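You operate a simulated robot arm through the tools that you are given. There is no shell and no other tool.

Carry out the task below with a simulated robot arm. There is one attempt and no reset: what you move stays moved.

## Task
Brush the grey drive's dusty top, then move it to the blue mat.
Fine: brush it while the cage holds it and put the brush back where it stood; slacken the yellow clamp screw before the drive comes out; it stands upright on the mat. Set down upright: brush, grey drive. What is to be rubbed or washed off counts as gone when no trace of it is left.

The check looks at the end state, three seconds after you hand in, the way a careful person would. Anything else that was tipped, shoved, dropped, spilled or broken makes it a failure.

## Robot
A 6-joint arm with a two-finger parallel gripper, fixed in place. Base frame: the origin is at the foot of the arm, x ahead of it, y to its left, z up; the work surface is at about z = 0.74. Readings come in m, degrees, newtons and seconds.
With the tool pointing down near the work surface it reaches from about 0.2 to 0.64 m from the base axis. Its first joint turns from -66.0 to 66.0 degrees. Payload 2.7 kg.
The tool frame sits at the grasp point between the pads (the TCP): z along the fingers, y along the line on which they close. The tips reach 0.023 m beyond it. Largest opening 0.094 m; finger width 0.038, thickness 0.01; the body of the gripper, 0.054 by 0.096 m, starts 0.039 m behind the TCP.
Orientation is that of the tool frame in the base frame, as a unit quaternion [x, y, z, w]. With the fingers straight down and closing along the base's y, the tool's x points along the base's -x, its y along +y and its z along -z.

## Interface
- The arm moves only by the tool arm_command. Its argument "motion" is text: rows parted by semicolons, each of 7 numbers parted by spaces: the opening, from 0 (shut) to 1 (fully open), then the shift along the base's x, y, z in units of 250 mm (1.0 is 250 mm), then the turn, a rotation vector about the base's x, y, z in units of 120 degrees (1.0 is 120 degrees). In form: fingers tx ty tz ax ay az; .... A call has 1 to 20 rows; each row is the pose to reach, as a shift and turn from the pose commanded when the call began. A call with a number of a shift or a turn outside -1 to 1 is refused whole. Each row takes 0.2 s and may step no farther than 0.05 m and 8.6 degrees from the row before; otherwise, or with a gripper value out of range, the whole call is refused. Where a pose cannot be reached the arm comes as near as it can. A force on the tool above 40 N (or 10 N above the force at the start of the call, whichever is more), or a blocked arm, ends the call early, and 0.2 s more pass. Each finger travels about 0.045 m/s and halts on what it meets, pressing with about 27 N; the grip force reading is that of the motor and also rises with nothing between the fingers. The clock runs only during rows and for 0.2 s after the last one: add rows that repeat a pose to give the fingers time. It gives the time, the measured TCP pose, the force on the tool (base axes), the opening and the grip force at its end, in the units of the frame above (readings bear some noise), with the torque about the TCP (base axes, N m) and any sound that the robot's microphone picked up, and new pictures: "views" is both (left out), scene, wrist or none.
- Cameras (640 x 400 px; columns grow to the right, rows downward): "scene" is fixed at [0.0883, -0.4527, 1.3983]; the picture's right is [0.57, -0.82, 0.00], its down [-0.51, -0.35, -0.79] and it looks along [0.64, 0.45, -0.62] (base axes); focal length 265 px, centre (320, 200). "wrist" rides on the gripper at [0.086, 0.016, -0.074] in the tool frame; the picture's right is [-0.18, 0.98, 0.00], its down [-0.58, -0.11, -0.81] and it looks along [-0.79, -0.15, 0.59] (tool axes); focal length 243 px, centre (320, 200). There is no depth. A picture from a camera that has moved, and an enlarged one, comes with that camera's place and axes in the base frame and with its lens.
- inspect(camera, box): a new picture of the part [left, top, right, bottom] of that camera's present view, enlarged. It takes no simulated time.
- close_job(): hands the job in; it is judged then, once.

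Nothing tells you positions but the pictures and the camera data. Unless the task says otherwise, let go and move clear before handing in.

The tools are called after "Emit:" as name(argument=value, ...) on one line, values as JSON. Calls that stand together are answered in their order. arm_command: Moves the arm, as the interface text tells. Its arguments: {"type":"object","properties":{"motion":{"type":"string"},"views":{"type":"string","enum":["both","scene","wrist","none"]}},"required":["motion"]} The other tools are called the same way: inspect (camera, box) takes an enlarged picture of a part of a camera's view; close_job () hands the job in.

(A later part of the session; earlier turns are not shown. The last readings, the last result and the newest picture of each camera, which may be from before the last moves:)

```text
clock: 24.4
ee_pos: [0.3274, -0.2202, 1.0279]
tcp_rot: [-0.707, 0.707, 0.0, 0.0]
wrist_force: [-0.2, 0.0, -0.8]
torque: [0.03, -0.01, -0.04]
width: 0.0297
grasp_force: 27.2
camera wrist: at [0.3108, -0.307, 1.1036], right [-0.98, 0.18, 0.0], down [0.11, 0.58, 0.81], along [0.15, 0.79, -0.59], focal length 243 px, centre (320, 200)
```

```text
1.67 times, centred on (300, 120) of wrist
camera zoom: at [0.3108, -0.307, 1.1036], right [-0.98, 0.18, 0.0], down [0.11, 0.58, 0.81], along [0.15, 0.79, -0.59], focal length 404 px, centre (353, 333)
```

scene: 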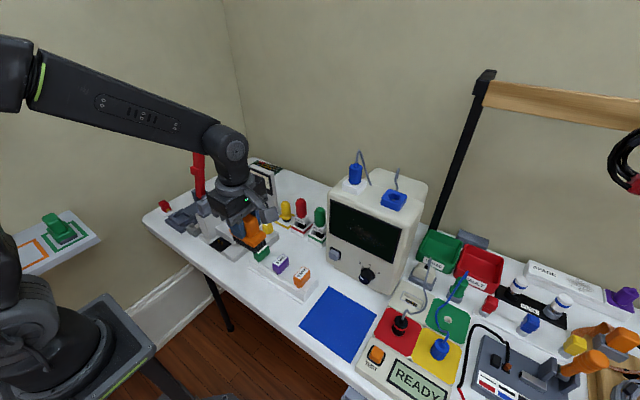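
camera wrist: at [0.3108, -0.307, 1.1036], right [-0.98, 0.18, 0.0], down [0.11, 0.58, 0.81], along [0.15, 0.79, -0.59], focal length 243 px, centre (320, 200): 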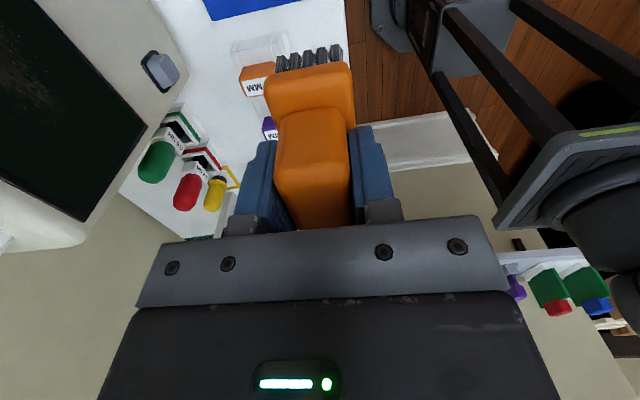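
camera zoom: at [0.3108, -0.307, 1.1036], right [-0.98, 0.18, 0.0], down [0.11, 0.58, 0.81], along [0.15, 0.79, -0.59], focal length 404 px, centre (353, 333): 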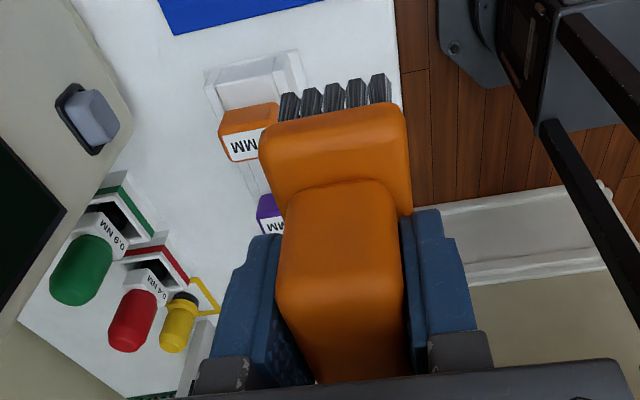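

The drive's top is entirely clean; the dark line is its slot. Now I'll return the brush to its recorded pickup pose and lower it gently.

Emit:
arm_command(motion="0.1 0 0.16 0 0 0 0; 0.1 0 0.32 0 0 0 0; 0.1 0 0.481 0 0 0 0; 0.1 0 0.481 -0.16 0 0 0; 0.1 0 0.481 -0.32 0 0 0; 0.1 0 0.481 -0.48 0 0 0; 0.1 0 0.481 -0.64 0 0 0; 0.1 0 0.481 -0.76 0 0 0; 0.1 0 0.481 -0.84 0 0 0; 0.1 0 0.481 -0.88 0 0 0; 0.1 0 0.481 -0.9 0 0 0; 0.1 0 0.481 -0.91 0 0 0; 0.1 0 0.481 -0.91 0 0 0", views="both")

Emit:
inspect(camera="scene", box=[230, 240, 310, 320])

```text
clock: 27.2
ee_pos: [0.3265, -0.0983, 0.802]
tcp_rot: [-0.707, 0.707, 0.001, -0.001]
wrist_force: [0.5, 0.1, -1.2]
torque: [-0.02, 0.0, 0.0]
width: 0.0297
grasp_force: 27.0
camera wrist: at [0.3099, -0.185, 0.8768], right [-0.98, 0.18, 0.0], down [0.11, 0.58, 0.81], along [0.15, 0.79, -0.59], focal length 243 px, centre (320, 200)
```

scene: 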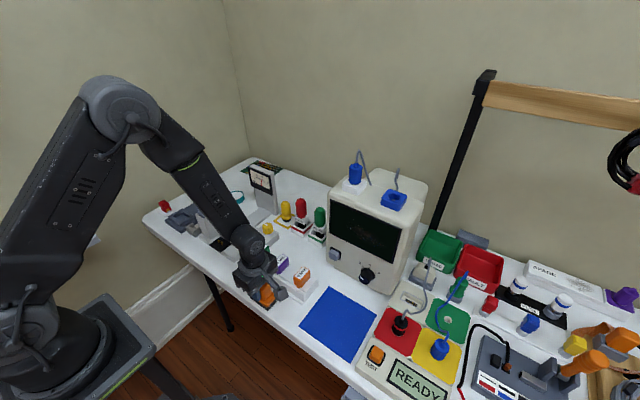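
wrist: 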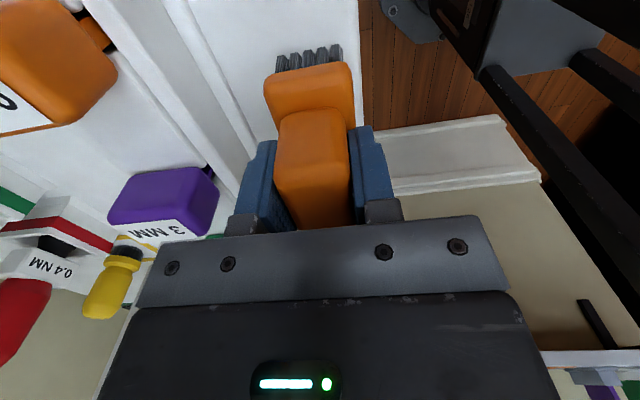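

```text
5.00 times, centred on (270, 280) of scene
camera zoom: at [0.0884, -0.4527, 1.3983], right [0.57, -0.82, 0.0], down [-0.51, -0.35, -0.79], along [0.64, 0.45, -0.62], focal length 1323 px, centre (570, -200)
```

zoom: 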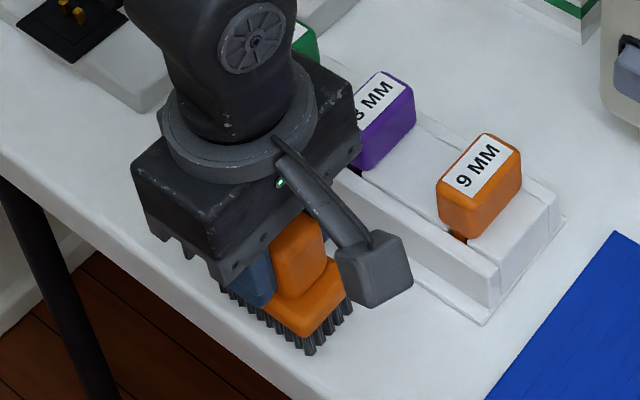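

The brush is just above its spot with no contact force yet. I'll lower the last 1–2 mm.

Emit:
arm_command(motion="0.1 0 0 -0.003 0 0 0; 0.1 0 0 -0.005 0 0 0; 0.1 0 0 -0.005 0 0 0", views="none")

```text
clock: 28.0
ee_pos: [0.3284, -0.097, 0.7995]
tcp_rot: [-0.707, 0.707, 0.0, 0.001]
wrist_force: [-0.4, -0.3, -1.7]
torque: [0.01, -0.03, -0.02]
width: 0.0296
grasp_force: 26.7
```

Emit:
arm_command(motion="0.1 0 0 -0.002 0 0 0; 0.1 0 0 -0.004 0 0 0; 0.1 0 0 -0.004 0 0 0", views="wrist")

```text
clock: 28.8
ee_pos: [0.3276, -0.0974, 0.7997]
tcp_rot: [0.708, -0.707, 0.0, 0.001]
wrist_force: [-0.3, -0.9, 2.6]
torque: [0.12, 0.09, 0.03]
width: 0.0295
grasp_force: 26.8
camera wrist: at [0.3104, -0.1847, 0.8746], right [-0.98, 0.18, 0.0], down [0.11, 0.58, 0.81], along [0.15, 0.79, -0.59], focal length 243 px, centre (320, 200)
```

wrist: 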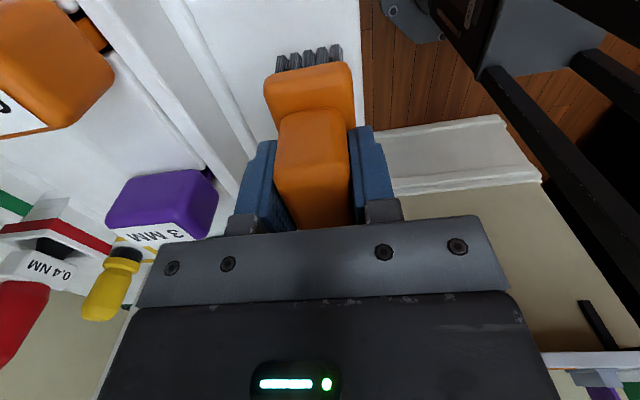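

It now touches the table (about +2.6 N). I'll open the fingers and retreat straight up.

Emit:
arm_command(motion="0.36 0 0 0 0 0 0; 0.42 0 0 0 0 0 0; 0.5 0 0 0 0 0 0; 0.6 0 0 0 0 0 0; 0.62 0 0 0 0 0 0; 0.62 0 0 0 0 0 0; 0.62 0 0 0.08 0 0 0; 0.62 0 0 0.2 0 0 0; 0.62 0 0 0.36 0 0 0; 0.62 0 0 0.52 0 0 0; 0.62 0 0 0.68 0 0 0", views="both")

Emit:
inspect(camera="scene", box=[235, 265, 295, 315])

Emit:
inspect(camera="wrist", box=[200, 0, 400, 125])

```text
clock: 31.2
ee_pos: [0.3265, -0.0967, 0.9709]
tcp_rot: [-0.707, 0.707, 0.0, -0.001]
wrist_force: [-0.4, 0.3, 0.6]
torque: [-0.02, -0.01, 0.02]
width: 0.0583
grasp_force: 0.1
camera wrist: at [0.3102, -0.1842, 1.0456], right [-0.98, 0.18, 0.0], down [0.11, 0.58, 0.81], along [0.15, 0.79, -0.59], focal length 243 px, centre (320, 200)
```

scene: 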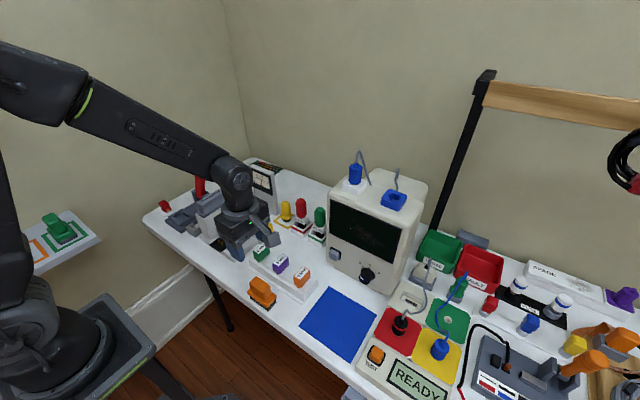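
wrist: 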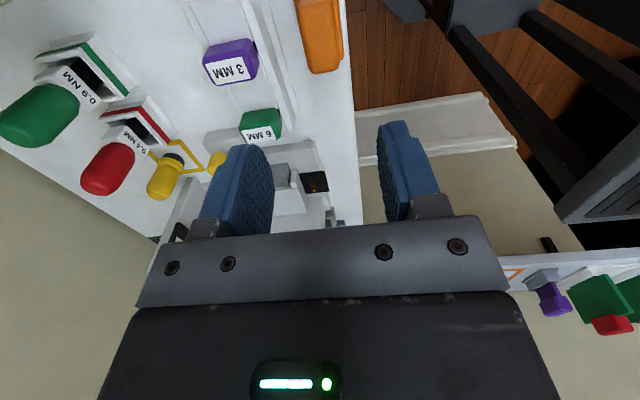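

```text
8.00 times, centred on (265, 290) of scene
camera zoom: at [0.0883, -0.4527, 1.3983], right [0.57, -0.82, 0.0], down [-0.51, -0.35, -0.79], along [0.64, 0.45, -0.62], focal length 2116 px, centre (760, -520)
```

zoom: 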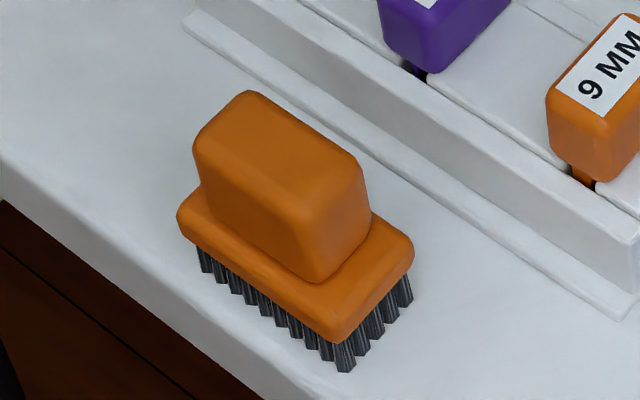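

```text
3.20 times, centred on (300, 62) of wrist
camera zoom: at [0.3102, -0.1842, 1.0456], right [-0.98, 0.18, 0.0], down [0.11, 0.58, 0.81], along [0.15, 0.79, -0.59], focal length 776 px, centre (384, 640)
```

zoom: 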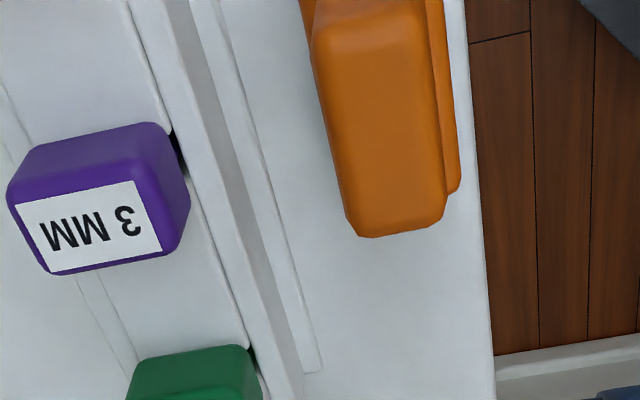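

The brush is back upright within about 1–2 mm of where it stood. Next is the yellow clamp screw, near (0.50, 0.042), and I'll hover above it to measure precisely.

Emit:
arm_command(motion="0.62 0.116 0.093 -0.02 0 0 0; 0.62 0.232 0.186 -0.05 0 0 0; 0.62 0.348 0.279 -0.08 0 0 0; 0.62 0.464 0.372 -0.1 0 0 0; 0.62 0.58 0.465 -0.13 0 0 0; 0.62 0.694 0.559 -0.16 0 0 0; 0.62 0.694 0.559 -0.16 0 0 0", views="both")

Emit:
inspect(camera="wrist", box=[240, 0, 400, 125])

Emit:
inspect(camera="scene", box=[200, 150, 340, 260])

```text
clock: 32.8
ee_pos: [0.501, 0.0417, 0.929]
tcp_rot: [-0.707, 0.707, 0.0, 0.0]
wrist_force: [0.3, 1.4, 0.0]
torque: [0.01, -0.01, 0.0]
width: 0.0584
grasp_force: 0.0
camera wrist: at [0.4836, -0.0453, 1.0048], right [-0.98, 0.18, 0.0], down [0.11, 0.58, 0.81], along [0.15, 0.79, -0.59], focal length 243 px, centre (320, 200)
```

scene: 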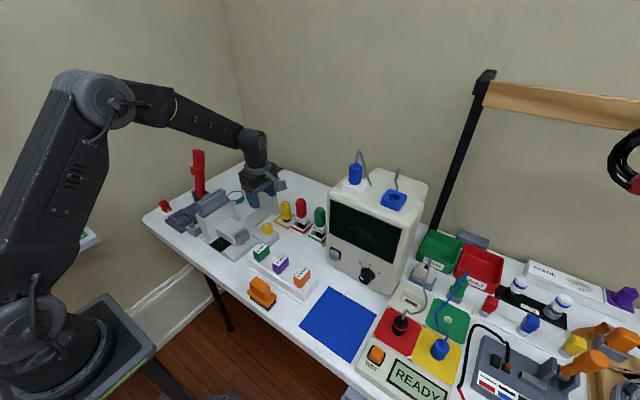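
wrist: 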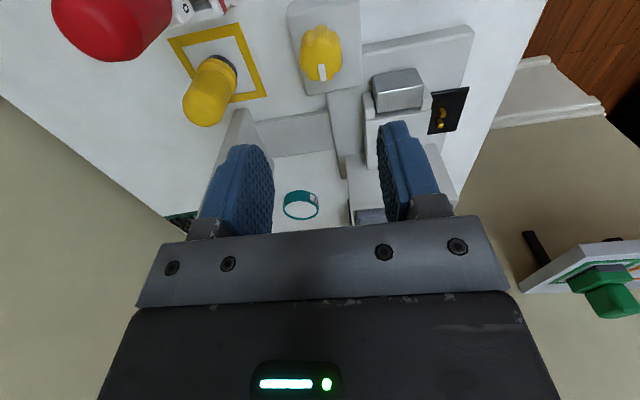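

```text
3.20 times, centred on (320, 62) of wrist
camera zoom: at [0.4836, -0.0453, 1.0048], right [-0.98, 0.18, 0.0], down [0.11, 0.58, 0.81], along [0.15, 0.79, -0.59], focal length 776 px, centre (320, 640)
```

zoom: 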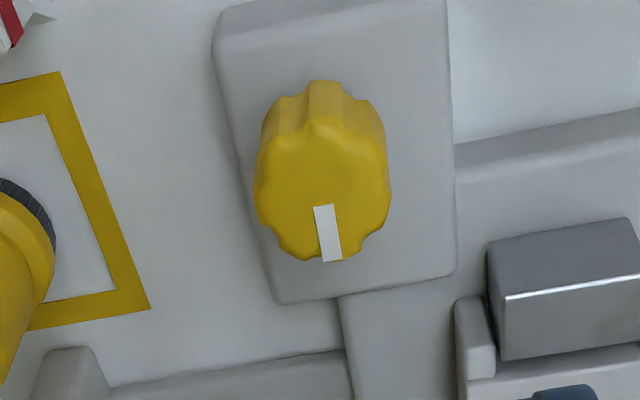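

```text
3.64 times, centred on (270, 205) of scene
camera zoom: at [0.0884, -0.4527, 1.3983], right [0.57, -0.82, 0.0], down [-0.51, -0.35, -0.79], along [0.64, 0.45, -0.62], focal length 962 px, centre (502, 182)
```

zoom: 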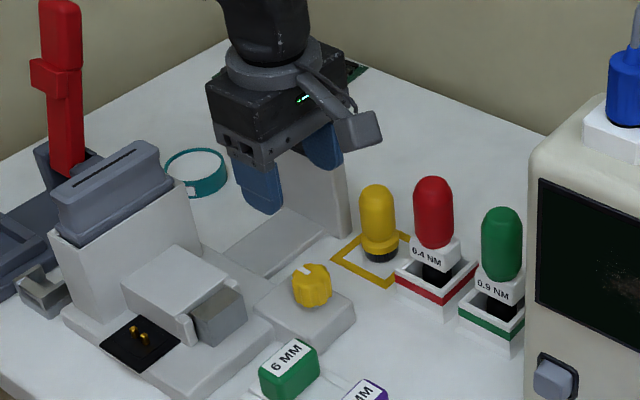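

The knob is centred at about (0.499, 0.041), top z≈0.804, about 33 mm across, with its mark pointing to +y. I'll wind the wrist clockwise first, so I then have a long counter-clockwise (loosening) turn with the camera side kept away from the meter.

Emit:
arm_command(motion="0.62 0 0 0 0 0 -0.07; 0.62 0 0 0 0 0 -0.14; 0.62 0 0 0 0 0 -0.21; 0.62 0 0 0 0 0 -0.28; 0.62 0 0 0 0 0 -0.35; 0.62 0 0 0 0 0 -0.42; 0.62 0 0 0 0 0 -0.49; 0.62 0 0 0 0 0 -0.56; 0.62 0 0 0 0 0 -0.63; 0.62 0 0 0 0 0 -0.7; 0.62 0 0 0 0 0 -0.75", views="wrist")

Emit:
inspect(camera="wrist", box=[200, 0, 440, 150])

```text
clock: 35.2
ee_pos: [0.5004, 0.0414, 0.9284]
tcp_rot: [0.002, 1.0, 0.0, 0.0]
wrist_force: [-0.2, -0.2, 0.4]
torque: [-0.04, 0.02, -0.01]
width: 0.0582
grasp_force: 0.1
camera wrist: at [0.4134, 0.058, 1.0049], right [0.19, 0.98, 0.0], down [0.58, -0.11, 0.81], along [0.79, -0.15, -0.59], focal length 243 px, centre (320, 200)
```

wrist: 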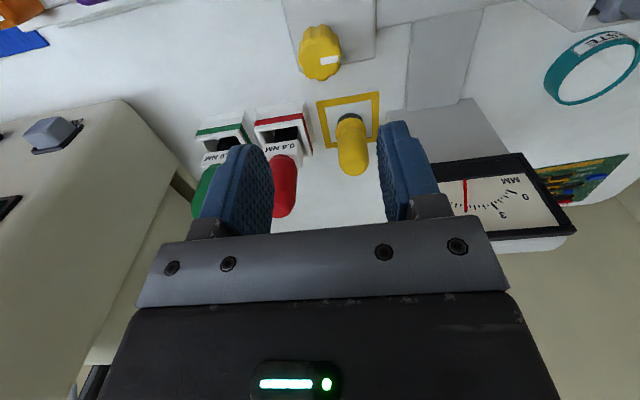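

```text
2.67 times, centred on (320, 75) of wrist
camera zoom: at [0.4134, 0.058, 1.0049], right [0.19, 0.98, 0.0], down [0.58, -0.11, 0.81], along [0.79, -0.15, -0.59], focal length 647 px, centre (320, 533)
```

zoom: 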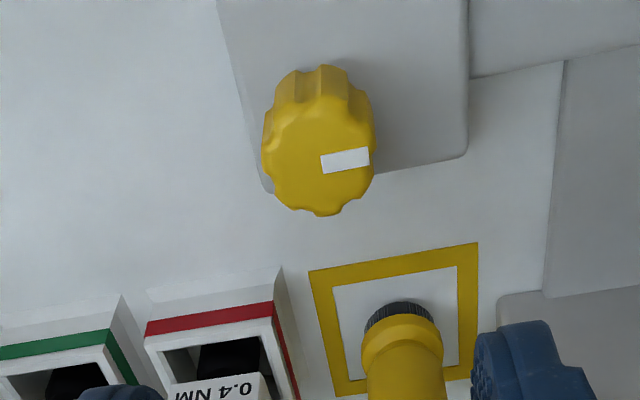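

The knob's centre confirms at (0.499, 0.0415). I'll wind another 60° clockwise, then descend around the knob with the tips well above its plate (top z≈0.763).

Emit:
arm_command(motion="0.62 -0.003 0 0 0 0 -0.07; 0.62 -0.003 0 0 0 0 -0.14; 0.62 -0.003 0 0 0 0 -0.21; 0.62 -0.003 0 0 0 0 -0.28; 0.62 -0.003 0 0 0 0 -0.35; 0.62 -0.003 0 0 0 0 -0.42; 0.62 -0.003 0 0 0 0 -0.5; 0.62 -0.003 0 -0.12 0 0 -0.5; 0.62 -0.003 0 -0.24 0 0 -0.5; 0.62 -0.003 0 -0.36 0 0 -0.5; 0.62 -0.003 0 -0.44 0 0 -0.5; 0.62 -0.003 0 -0.5 0 0 -0.5; 0.62 -0.003 0 -0.51 0 0 -0.5", views="both")

Emit:
inspect(camera="scene", box=[210, 160, 330, 260])

```text
refused: row 7 steps farther than a row can; nothing moved
```

```text
4.00 times, centred on (270, 210) of scene
camera zoom: at [0.0883, -0.4527, 1.3983], right [0.57, -0.82, 0.0], down [-0.51, -0.35, -0.79], along [0.64, 0.45, -0.62], focal length 1058 px, centre (520, 160)
```

zoom: 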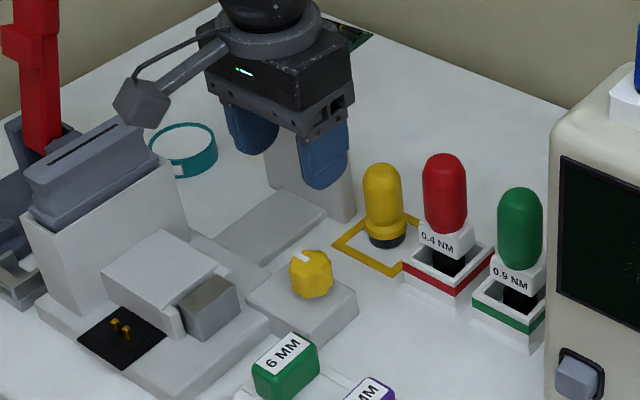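

That call was refused because row 7 turned too far; nothing moved. I'll repeat it with smaller turn steps.

Emit:
arm_command(motion="0.62 -0.003 0 0 0 0 -0.07; 0.62 -0.003 0 0 0 0 -0.14; 0.62 -0.003 0 0 0 0 -0.21; 0.62 -0.003 0 0 0 0 -0.28; 0.62 -0.003 0 0 0 0 -0.35; 0.62 -0.003 0 0 0 0 -0.42; 0.62 -0.003 0 0 0 0 -0.49; 0.62 -0.003 0 -0.12 0 0 -0.5; 0.62 -0.003 0 -0.24 0 0 -0.5; 0.62 -0.003 0 -0.36 0 0 -0.5; 0.62 -0.003 0 -0.44 0 0 -0.5; 0.62 -0.003 0 -0.5 0 0 -0.5; 0.62 -0.003 0 -0.51 0 0 -0.5", views="both")

Emit:
inspect(camera="scene", box=[210, 160, 330, 260])

```text
clock: 38.0
ee_pos: [0.4994, 0.0423, 0.8012]
tcp_rot: [0.5, 0.866, 0.0, 0.0]
wrist_force: [0.9, -1.0, 0.4]
torque: [0.02, 0.01, 0.03]
width: 0.0584
grasp_force: 0.0
camera wrist: at [0.4698, 0.1249, 0.8774], right [0.94, 0.33, 0.0], down [0.2, -0.56, 0.81], along [0.27, -0.76, -0.59], focal length 243 px, centre (320, 200)
```

scene: 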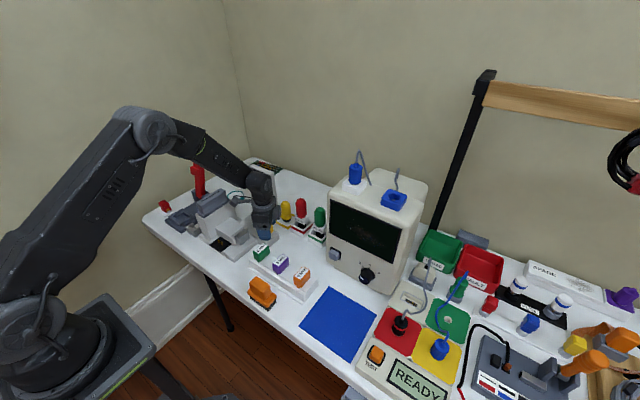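
wrist: 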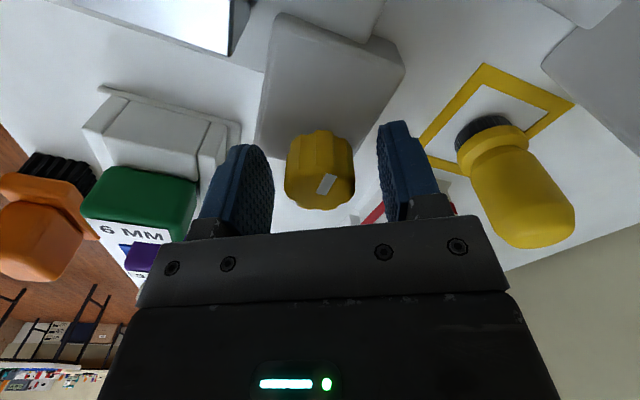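

```text
4.00 times, centred on (270, 210) of scene
camera zoom: at [0.0883, -0.4527, 1.3983], right [0.57, -0.82, 0.0], down [-0.51, -0.35, -0.79], along [0.64, 0.45, -0.62], focal length 1058 px, centre (520, 160)
```

zoom: 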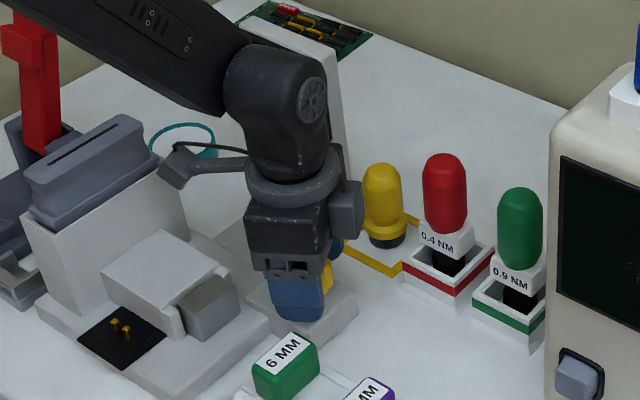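

The knob is centred between the fingers. I'll close on it, then make a small counter-clockwise trial turn and see whether it follows.

Emit:
arm_command(motion="0.4 0 0 0 0 0 0; 0.3 0 0 0 0 0 0; 0.2 0 0 0 0 0 0; 0.15 0 0 0 0 0 0; 0.15 0 0 0 0 0 0; 0.15 0 0 0 0 0 0.06; 0.15 0 0 0 0 0 0.12; 0.15 0 0 0 0 0 0.18; 0.15 0 0 0 0 0 0.24; 0.15 0 0 0 0 0 0.24", views="both")

Emit:
inspect(camera="wrist", box=[220, 80, 420, 230])

Emit:
inspect(camera="scene", box=[180, 150, 310, 260])

```text
clock: 40.2
ee_pos: [0.4999, 0.0421, 0.8025]
tcp_rot: [0.268, 0.963, 0.0, 0.0]
wrist_force: [-7.5, -1.3, 12.5]
torque: [-0.23, -0.01, 0.0]
width: 0.0338
grasp_force: 44.8
camera wrist: at [0.4332, 0.1002, 0.8781], right [0.67, 0.75, 0.0], down [0.44, -0.39, 0.81], along [0.6, -0.54, -0.59], focal length 243 px, centre (320, 200)
```

scene: 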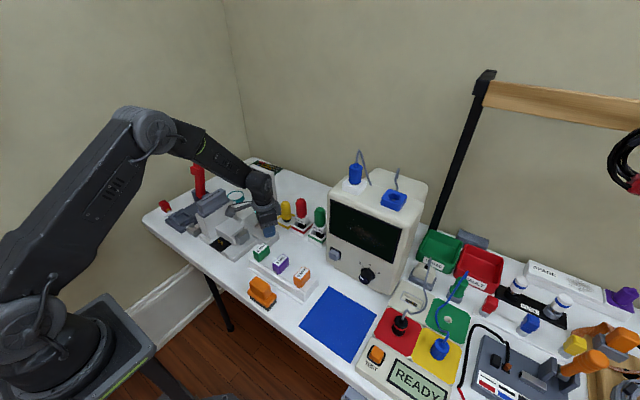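
wrist: 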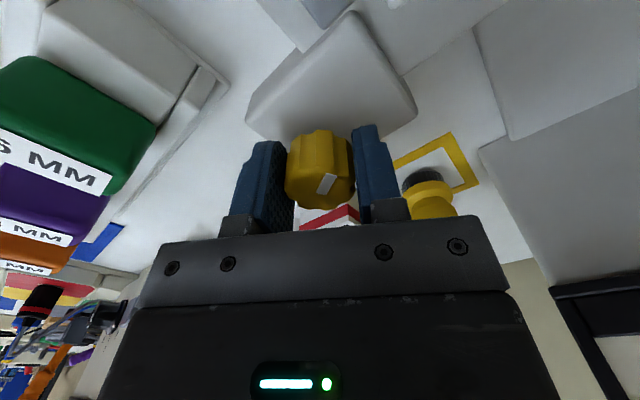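

```text
2.67 times, centred on (320, 155) of wrist
camera zoom: at [0.4332, 0.1002, 0.8781], right [0.67, 0.75, 0.0], down [0.44, -0.39, 0.81], along [0.6, -0.54, -0.59], focal length 647 px, centre (320, 320)
```

zoom: 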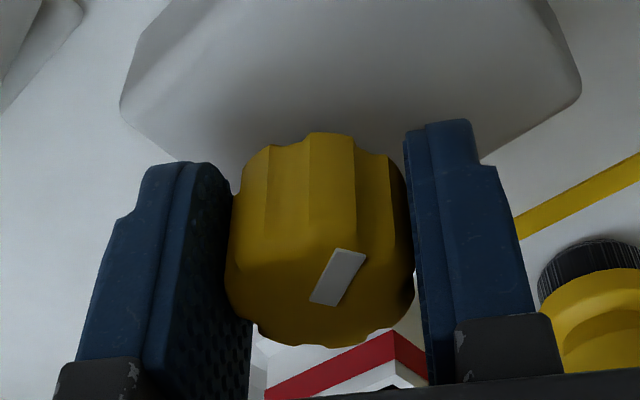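

```text
3.64 times, centred on (245, 205) of scene
camera zoom: at [0.0879, -0.4527, 1.3983], right [0.57, -0.82, 0.0], down [-0.51, -0.35, -0.79], along [0.64, 0.45, -0.62], focal length 962 px, centre (593, 182)
```

zoom: 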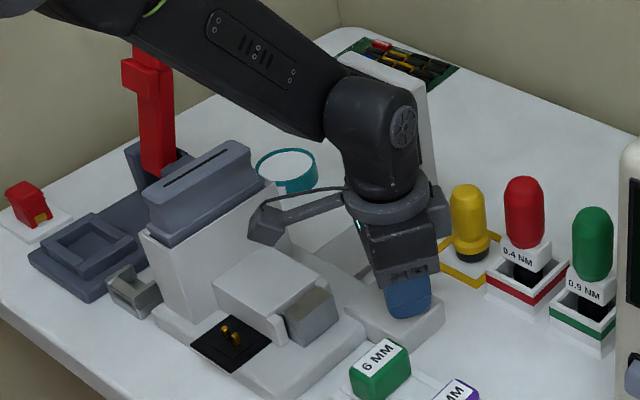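

The knob turns with the gripper: its mark kept its place relative to the fingers. The tool feels about 12 N upward, so the screw may rise as it loosens. I'll continue counter-clockwise while raising slightly and watch the force.

Emit:
arm_command(motion="0.15 0 0 0.004 0 0 0; 0.15 0 0 0.006 0 0 0.07; 0.15 0 0 0.006 0 0 0.14; 0.15 0 0 0.006 0 0 0.21; 0.15 0 0 0.006 0 0 0.28; 0.15 0 0 0.006 0 0 0.28", views="wrist")

Emit:
inspect(camera="wrist", box=[220, 80, 420, 230])

```text
clock: 41.6
ee_pos: [0.4977, 0.0422, 0.8029]
tcp_rot: [-0.022, 1.0, -0.001, 0.0]
wrist_force: [-10.4, -6.4, 6.7]
torque: [0.16, -0.37, 0.01]
width: 0.0336
grasp_force: 44.9
camera wrist: at [0.4117, 0.0538, 0.8789], right [0.14, 0.99, 0.0], down [0.59, -0.08, 0.81], along [0.8, -0.11, -0.59], focal length 243 px, centre (320, 200)
```

wrist: 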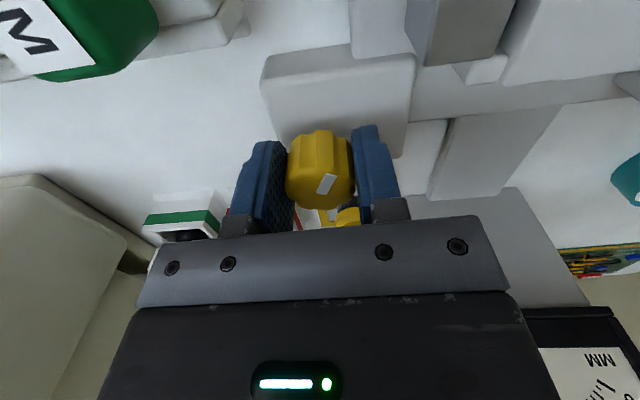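

```text
2.67 times, centred on (320, 155) of wrist
camera zoom: at [0.4117, 0.0538, 0.8789], right [0.14, 0.99, 0.0], down [0.59, -0.08, 0.81], along [0.8, -0.11, -0.59], focal length 647 px, centre (320, 320)
```

zoom: 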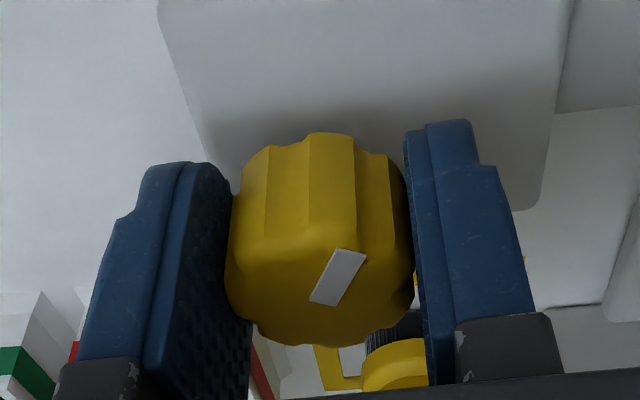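

The knob keeps following with modest side forces. I'll correct the centre by about 1 mm and carry on with a long counter-clockwise turn.

Emit:
arm_command(motion="0.15 -0.004 -0.002 0.002 0 0 0.07; 0.15 -0.004 -0.002 0.002 0 0 0.14; 0.15 -0.004 -0.002 0.003 0 0 0.21; 0.15 -0.004 -0.002 0.003 0 0 0.28; 0.15 -0.004 -0.002 0.003 0 0 0.35; 0.15 -0.004 -0.002 0.004 0 0 0.42; 0.15 -0.004 -0.002 0.004 0 0 0.49; 0.15 -0.004 -0.002 0.004 0 0 0.56; 0.15 -0.004 -0.002 0.005 0 0 0.63; 0.15 -0.004 -0.002 0.005 0 0 0.7; 0.15 -0.004 -0.002 0.005 0 0 0.77; 0.15 -0.004 -0.002 0.006 0 0 0.84; 0.15 -0.004 -0.002 0.006 0 0 0.91; 0.15 -0.004 -0.002 0.006 0 0 0.98; 0.15 -0.004 -0.002 0.006 0 0 0.98", views="both")

Emit:
inspect(camera="wrist", box=[220, 80, 420, 230])

Emit:
inspect(camera="scene", box=[180, 150, 310, 260])

```text
clock: 44.8
ee_pos: [0.501, 0.0409, 0.8065]
tcp_rot: [0.867, -0.499, 0.001, -0.001]
wrist_force: [16.4, -12.2, 12.3]
torque: [0.25, 0.13, 0.0]
width: 0.0337
grasp_force: 44.6
camera wrist: at [0.5286, -0.042, 0.8815], right [-0.94, -0.33, 0.0], down [-0.2, 0.56, 0.81], along [-0.27, 0.76, -0.59], focal length 243 px, centre (320, 200)
```

scene: 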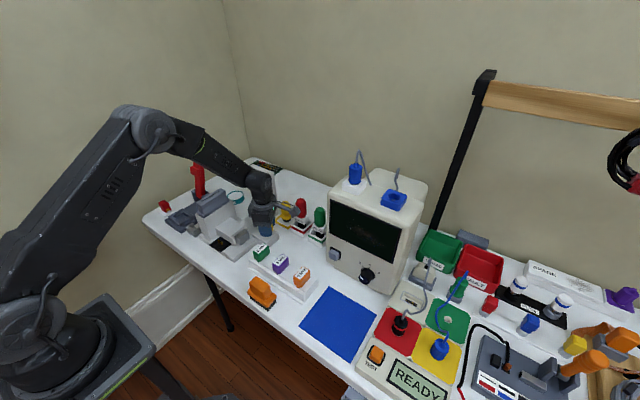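
wrist: 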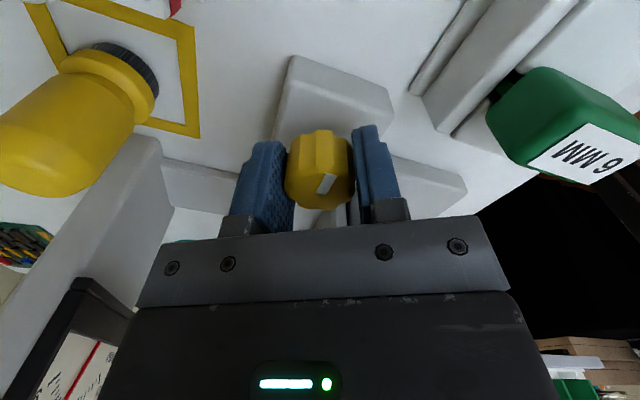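

```text
2.67 times, centred on (320, 155) of wrist
camera zoom: at [0.5286, -0.042, 0.8815], right [-0.94, -0.33, 0.0], down [-0.2, 0.56, 0.81], along [-0.27, 0.76, -0.59], focal length 647 px, centre (320, 320)
```

zoom: 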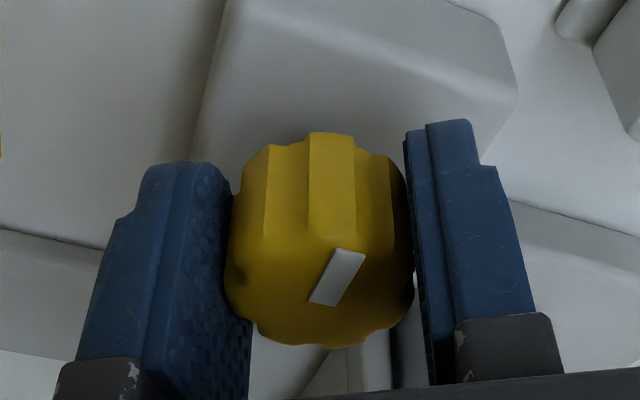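

```text
3.64 times, centred on (245, 205) of scene
camera zoom: at [0.0885, -0.453, 1.3982], right [0.57, -0.82, 0.0], down [-0.51, -0.35, -0.79], along [0.64, 0.45, -0.62], focal length 962 px, centre (593, 182)
```

zoom: 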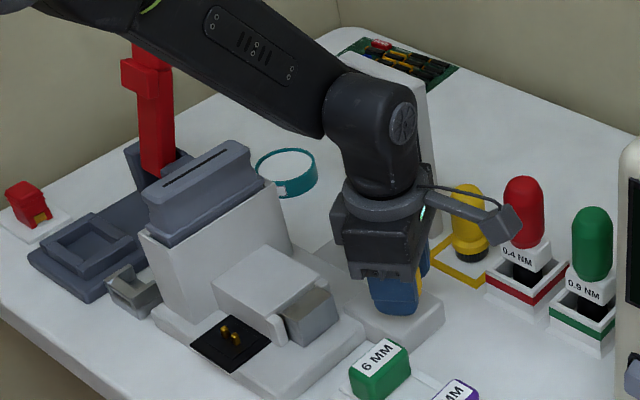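

The knob has now turned about 180° counter-clockwise and has risen a few millimetres. I'll let go, lift clear, and look at the knob, clamp and meter.

Emit:
arm_command(motion="0.45 0 0 0 0 0 0; 0.55 0 0 0 0 0 0; 0.62 0 0 0 0 0 0; 0.62 0 0 0 0 0 0; 0.62 0 0 0.06 0 0 0; 0.62 0 0 0.18 0 0 0; 0.62 0 0 0.34 0 0 0; 0.62 0 0 0.5 0 0 0; 0.62 0 0 0.5 0 0 -0.07; 0.62 0 0 0.5 0 0 -0.14; 0.62 0 0 0.5 0 0 -0.21; 0.62 0 0 0.5 0 0 -0.28", views="both")

Emit:
inspect(camera="wrist", box=[220, 0, 440, 140])

Emit:
inspect(camera="scene", box=[180, 150, 310, 260])

Emit:
inspect(camera="scene", box=[245, 205, 295, 245])

```text
clock: 47.4
ee_pos: [0.4996, 0.0409, 0.9297]
tcp_rot: [-0.684, 0.729, 0.0, 0.0]
wrist_force: [-0.2, -0.9, -0.7]
torque: [-0.03, -0.01, 0.01]
width: 0.0583
grasp_force: 0.1
camera wrist: at [0.4762, -0.044, 1.005], right [-0.97, 0.25, 0.0], down [0.15, 0.57, 0.81], along [0.2, 0.78, -0.59], focal length 243 px, centre (320, 200)
```

scene: 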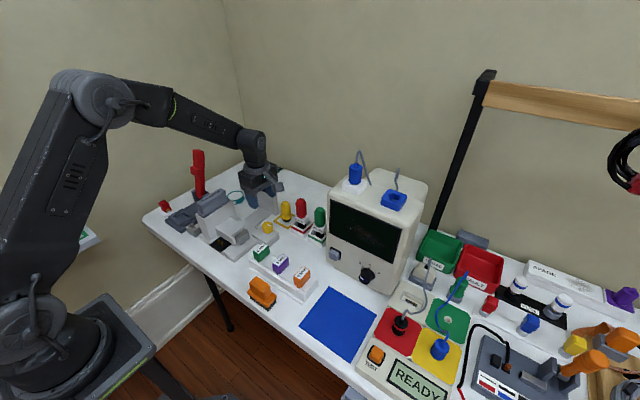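
wrist: 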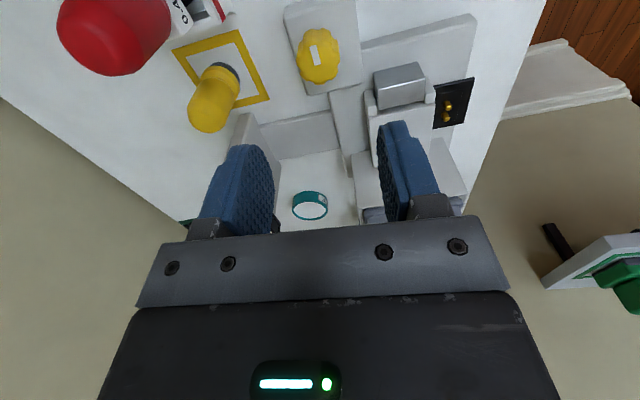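

```text
2.86 times, centred on (330, 70) of wrist
camera zoom: at [0.4762, -0.044, 1.005], right [-0.97, 0.25, 0.0], down [0.15, 0.57, 0.81], along [0.2, 0.78, -0.59], focal length 693 px, centre (291, 571)
```

zoom: 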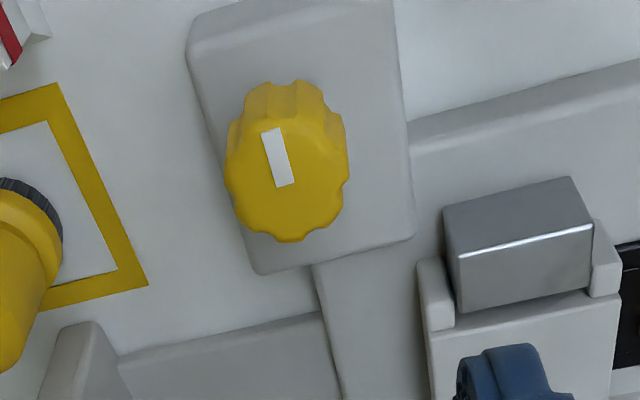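

```text
3.64 times, centred on (245, 205) of scene
camera zoom: at [0.0883, -0.4527, 1.3983], right [0.57, -0.82, 0.0], down [-0.51, -0.35, -0.79], along [0.64, 0.45, -0.62], focal length 962 px, centre (593, 182)
```

zoom: 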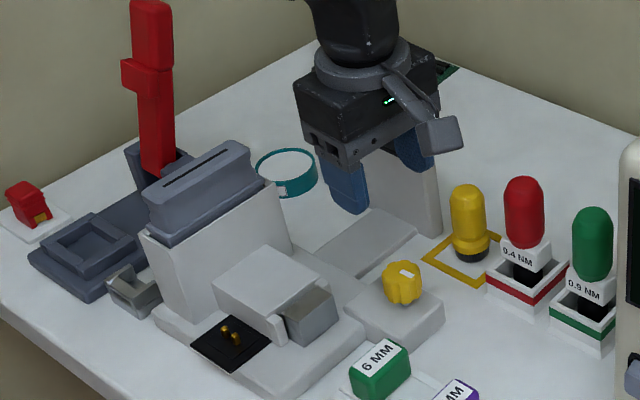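

```text
10.00 times, centred on (270, 225) of scene
camera zoom: at [0.0883, -0.4527, 1.3983], right [0.57, -0.82, 0.0], down [-0.51, -0.35, -0.79], along [0.64, 0.45, -0.62], focal length 2646 px, centre (820, -50)
```

zoom: 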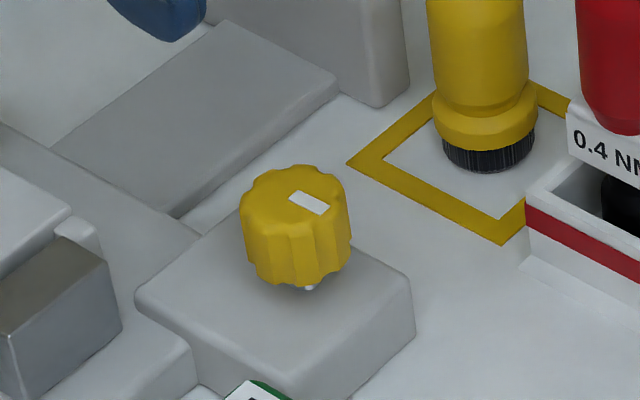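

The screw's mark has swung 180° and the knob rose about 4 mm, so this is the loosening direction. I'll compare the clamp area with before, and wind back for another counter-clockwise turn.

Emit:
inspect(camera="scene", box=[180, 180, 280, 265])

Emit:
arm_command(motion="0.62 0 0 0 0 0 -0.07; 0.62 0 0 0 0 0 -0.14; 0.62 0 0 0 0 0 -0.21; 0.62 0 0 0 0 0 -0.28; 0.62 0 0 0 0 0 -0.35; 0.62 0 0 0 0 0 -0.42; 0.62 0 0 0 0 0 -0.49; 0.62 0 0 0 0 0 -0.56; 0.62 0 0 0 0 0 -0.63; 0.62 0 0 0 0 0 -0.7; 0.62 0.002 0 0 0 0 -0.77; 0.62 0.003 -0.001 0 0 0 -0.84; 0.62 0.005 -0.001 0 0 0 -0.91; 0.62 0.005 -0.001 0 0 0 -0.98", views="both")

Emit:
inspect(camera="wrist", box=[320, 100, 640, 300])

```text
4.71 times, centred on (230, 222) of scene
camera zoom: at [0.0883, -0.4527, 1.3983], right [0.57, -0.82, 0.0], down [-0.51, -0.35, -0.79], along [0.64, 0.45, -0.62], focal length 1245 px, centre (744, 94)
```

zoom: 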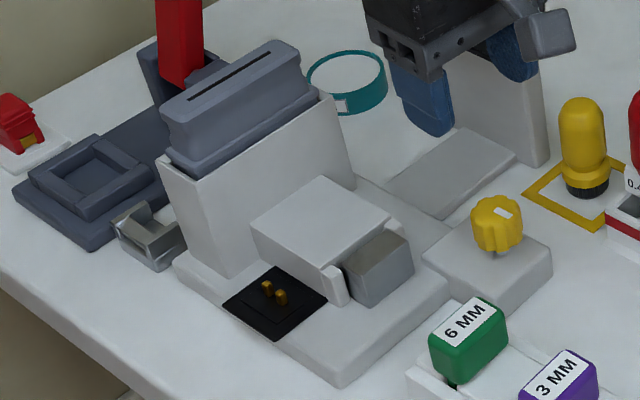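

```text
clock: 50.4
ee_pos: [0.5002, 0.0415, 0.9292]
tcp_rot: [0.271, 0.963, 0.0, 0.0]
wrist_force: [1.4, -0.3, 0.4]
torque: [0.03, -0.01, -0.03]
width: 0.058
grasp_force: 0.0
camera wrist: at [0.4337, 0.0999, 1.005], right [0.67, 0.74, 0.0], down [0.44, -0.4, 0.81], along [0.6, -0.54, -0.59], focal length 243 px, centre (320, 200)
```

scene: 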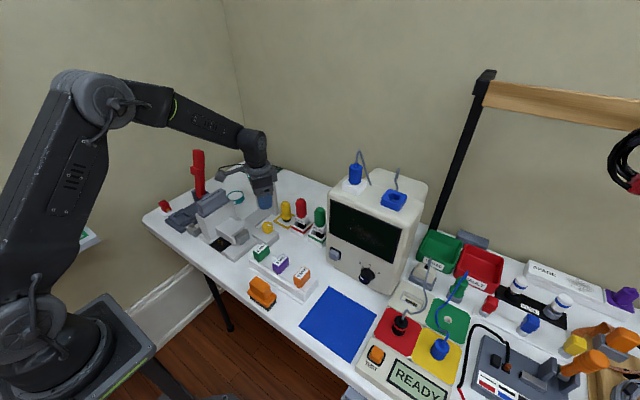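
wrist: 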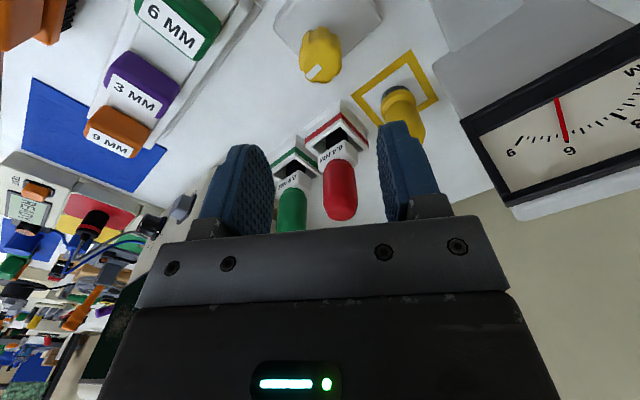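

```text
2.00 times, centred on (480, 200) of wrist
camera zoom: at [0.4337, 0.0999, 1.005], right [0.67, 0.74, 0.0], down [0.44, -0.4, 0.81], along [0.6, -0.54, -0.59], focal length 485 px, centre (0, 200)
```

zoom: 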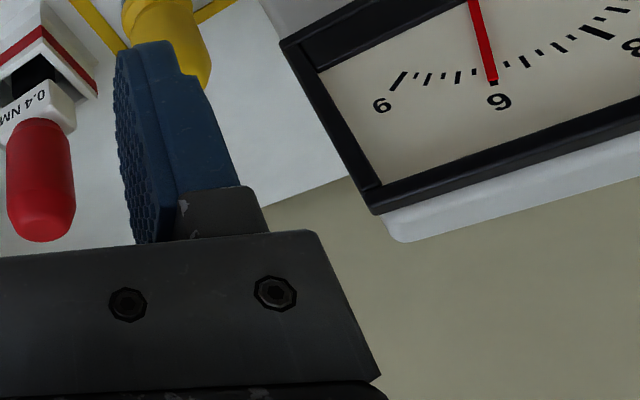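

The meter still reads 6, so it seems unrelated to the clamp. The jaw looks unchanged, so I'll give the screw another half turn and more, with the grip now centred at (0.4997, 0.0413).

Emit:
arm_command(motion="0.62 0 0 0 0 0 -0.07; 0.62 0 0 0 0 0 -0.14; 0.62 0 0 0 0 0 -0.21; 0.62 0 0 0 0 0 -0.24; 0.62 0 0 -0.12 0 0 -0.24; 0.62 0 0 -0.24 0 0 -0.24; 0.62 0 0 -0.36 0 0 -0.24; 0.62 0 0 -0.44 0 0 -0.24; 0.62 0 0 -0.49 0 0 -0.24; 0.62 0 0 -0.496 0 0 -0.24; 0.45 0 0 -0.496 0 0 -0.24; 0.3 0 0 -0.496 0 0 -0.24; 0.2 0 0 -0.496 0 0 -0.24; 0.15 0 0 -0.496 0 0 -0.24; 0.15 0 0 -0.496 0 0 -0.24", views="wrist")

Emit:
inspect(camera="wrist", box=[220, 80, 420, 230])

```text
clock: 53.6
ee_pos: [0.5007, 0.0416, 0.8055]
tcp_rot: [0.5, 0.866, 0.001, 0.0]
wrist_force: [7.3, 3.0, -5.1]
torque: [-0.1, -0.24, -0.03]
width: 0.0336
grasp_force: 44.8
camera wrist: at [0.4702, 0.1239, 0.8812], right [0.94, 0.33, 0.0], down [0.2, -0.56, 0.81], along [0.27, -0.76, -0.59], focal length 243 px, centre (320, 200)
```

wrist: 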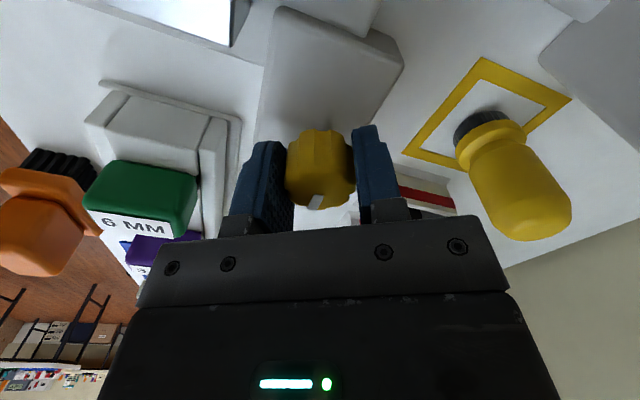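

```text
2.67 times, centred on (320, 155) of wrist
camera zoom: at [0.4702, 0.1239, 0.8812], right [0.94, 0.33, 0.0], down [0.2, -0.56, 0.81], along [0.27, -0.76, -0.59], focal length 647 px, centre (320, 320)
```

zoom: 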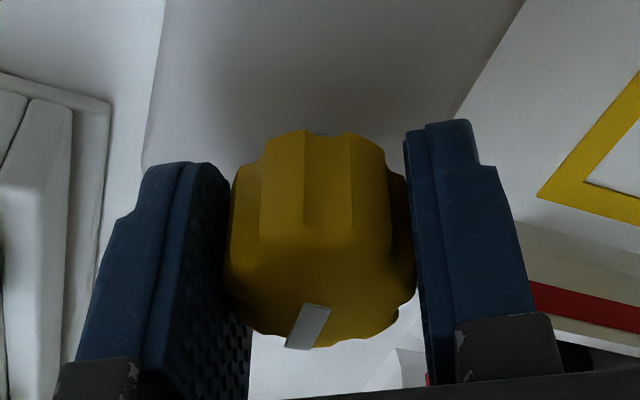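

The grip on the knob is good. I'll turn it counter-clockwise again, rising a little with the thread.

Emit:
arm_command(motion="0.15 0 0 0.001 0 0 0.07; 0.15 0 0 0.002 0 0 0.14; 0.15 0 0 0.003 0 0 0.21; 0.15 0 0 0.003 0 0 0.28; 0.15 0 0 0.004 0 0 0.35; 0.15 0 0 0.005 0 0 0.42; 0.15 0 0 0.005 0 0 0.49; 0.15 0 0 0.006 0 0 0.56; 0.15 0 0 0.007 0 0 0.63; 0.15 0 0 0.007 0 0 0.7; 0.15 0 0 0.008 0 0 0.77; 0.15 0 0 0.009 0 0 0.84; 0.15 0 0 0.01 0 0 0.91; 0.15 0 0 0.01 0 0 0.98; 0.15 0 0 0.01 0 0 0.98", views="wrist")

Emit:
inspect(camera="wrist", box=[220, 80, 420, 230])

Emit:
inspect(camera="scene", box=[180, 180, 280, 265])

```text
clock: 56.8
ee_pos: [0.4991, 0.0414, 0.8056]
tcp_rot: [-0.482, 0.876, 0.001, -0.001]
wrist_force: [0.0, -4.9, -1.8]
torque: [-0.21, 0.11, -0.48]
width: 0.0339
grasp_force: 45.3
camera wrist: at [0.4387, -0.0243, 0.8831], right [-0.73, 0.68, 0.0], down [0.4, 0.43, 0.81], along [0.55, 0.59, -0.59], focal length 243 px, centre (320, 200)
```

wrist: 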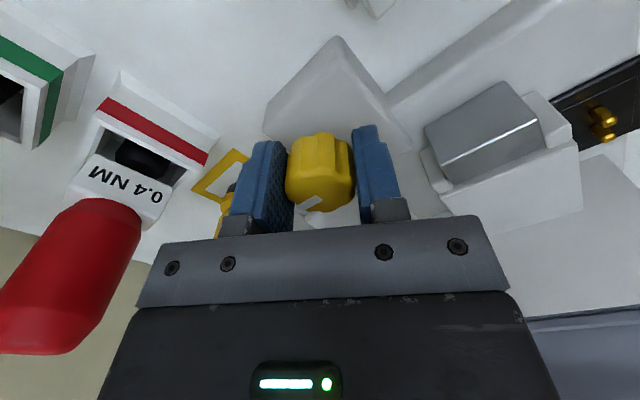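

```text
2.67 times, centred on (320, 155) of wrist
camera zoom: at [0.4387, -0.0243, 0.8831], right [-0.73, 0.68, 0.0], down [0.4, 0.43, 0.81], along [0.55, 0.59, -0.59], focal length 647 px, centre (320, 320)
```

zoom: 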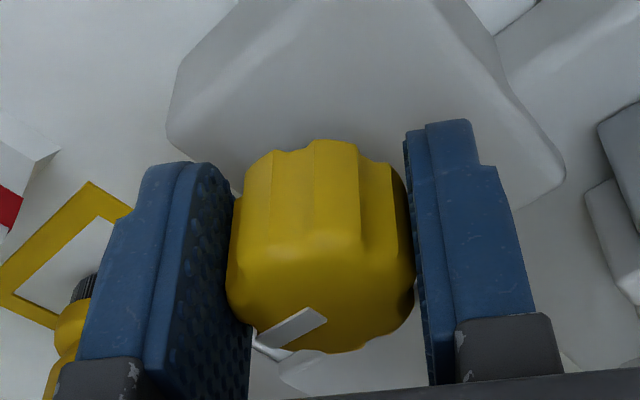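

```text
4.71 times, centred on (230, 222) of scene
camera zoom: at [0.0884, -0.4528, 1.3983], right [0.57, -0.82, 0.0], down [-0.51, -0.35, -0.79], along [0.64, 0.45, -0.62], focal length 1245 px, centre (744, 94)
```

zoom: 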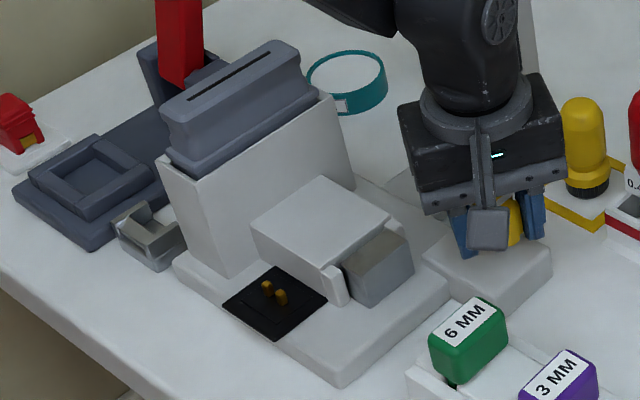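

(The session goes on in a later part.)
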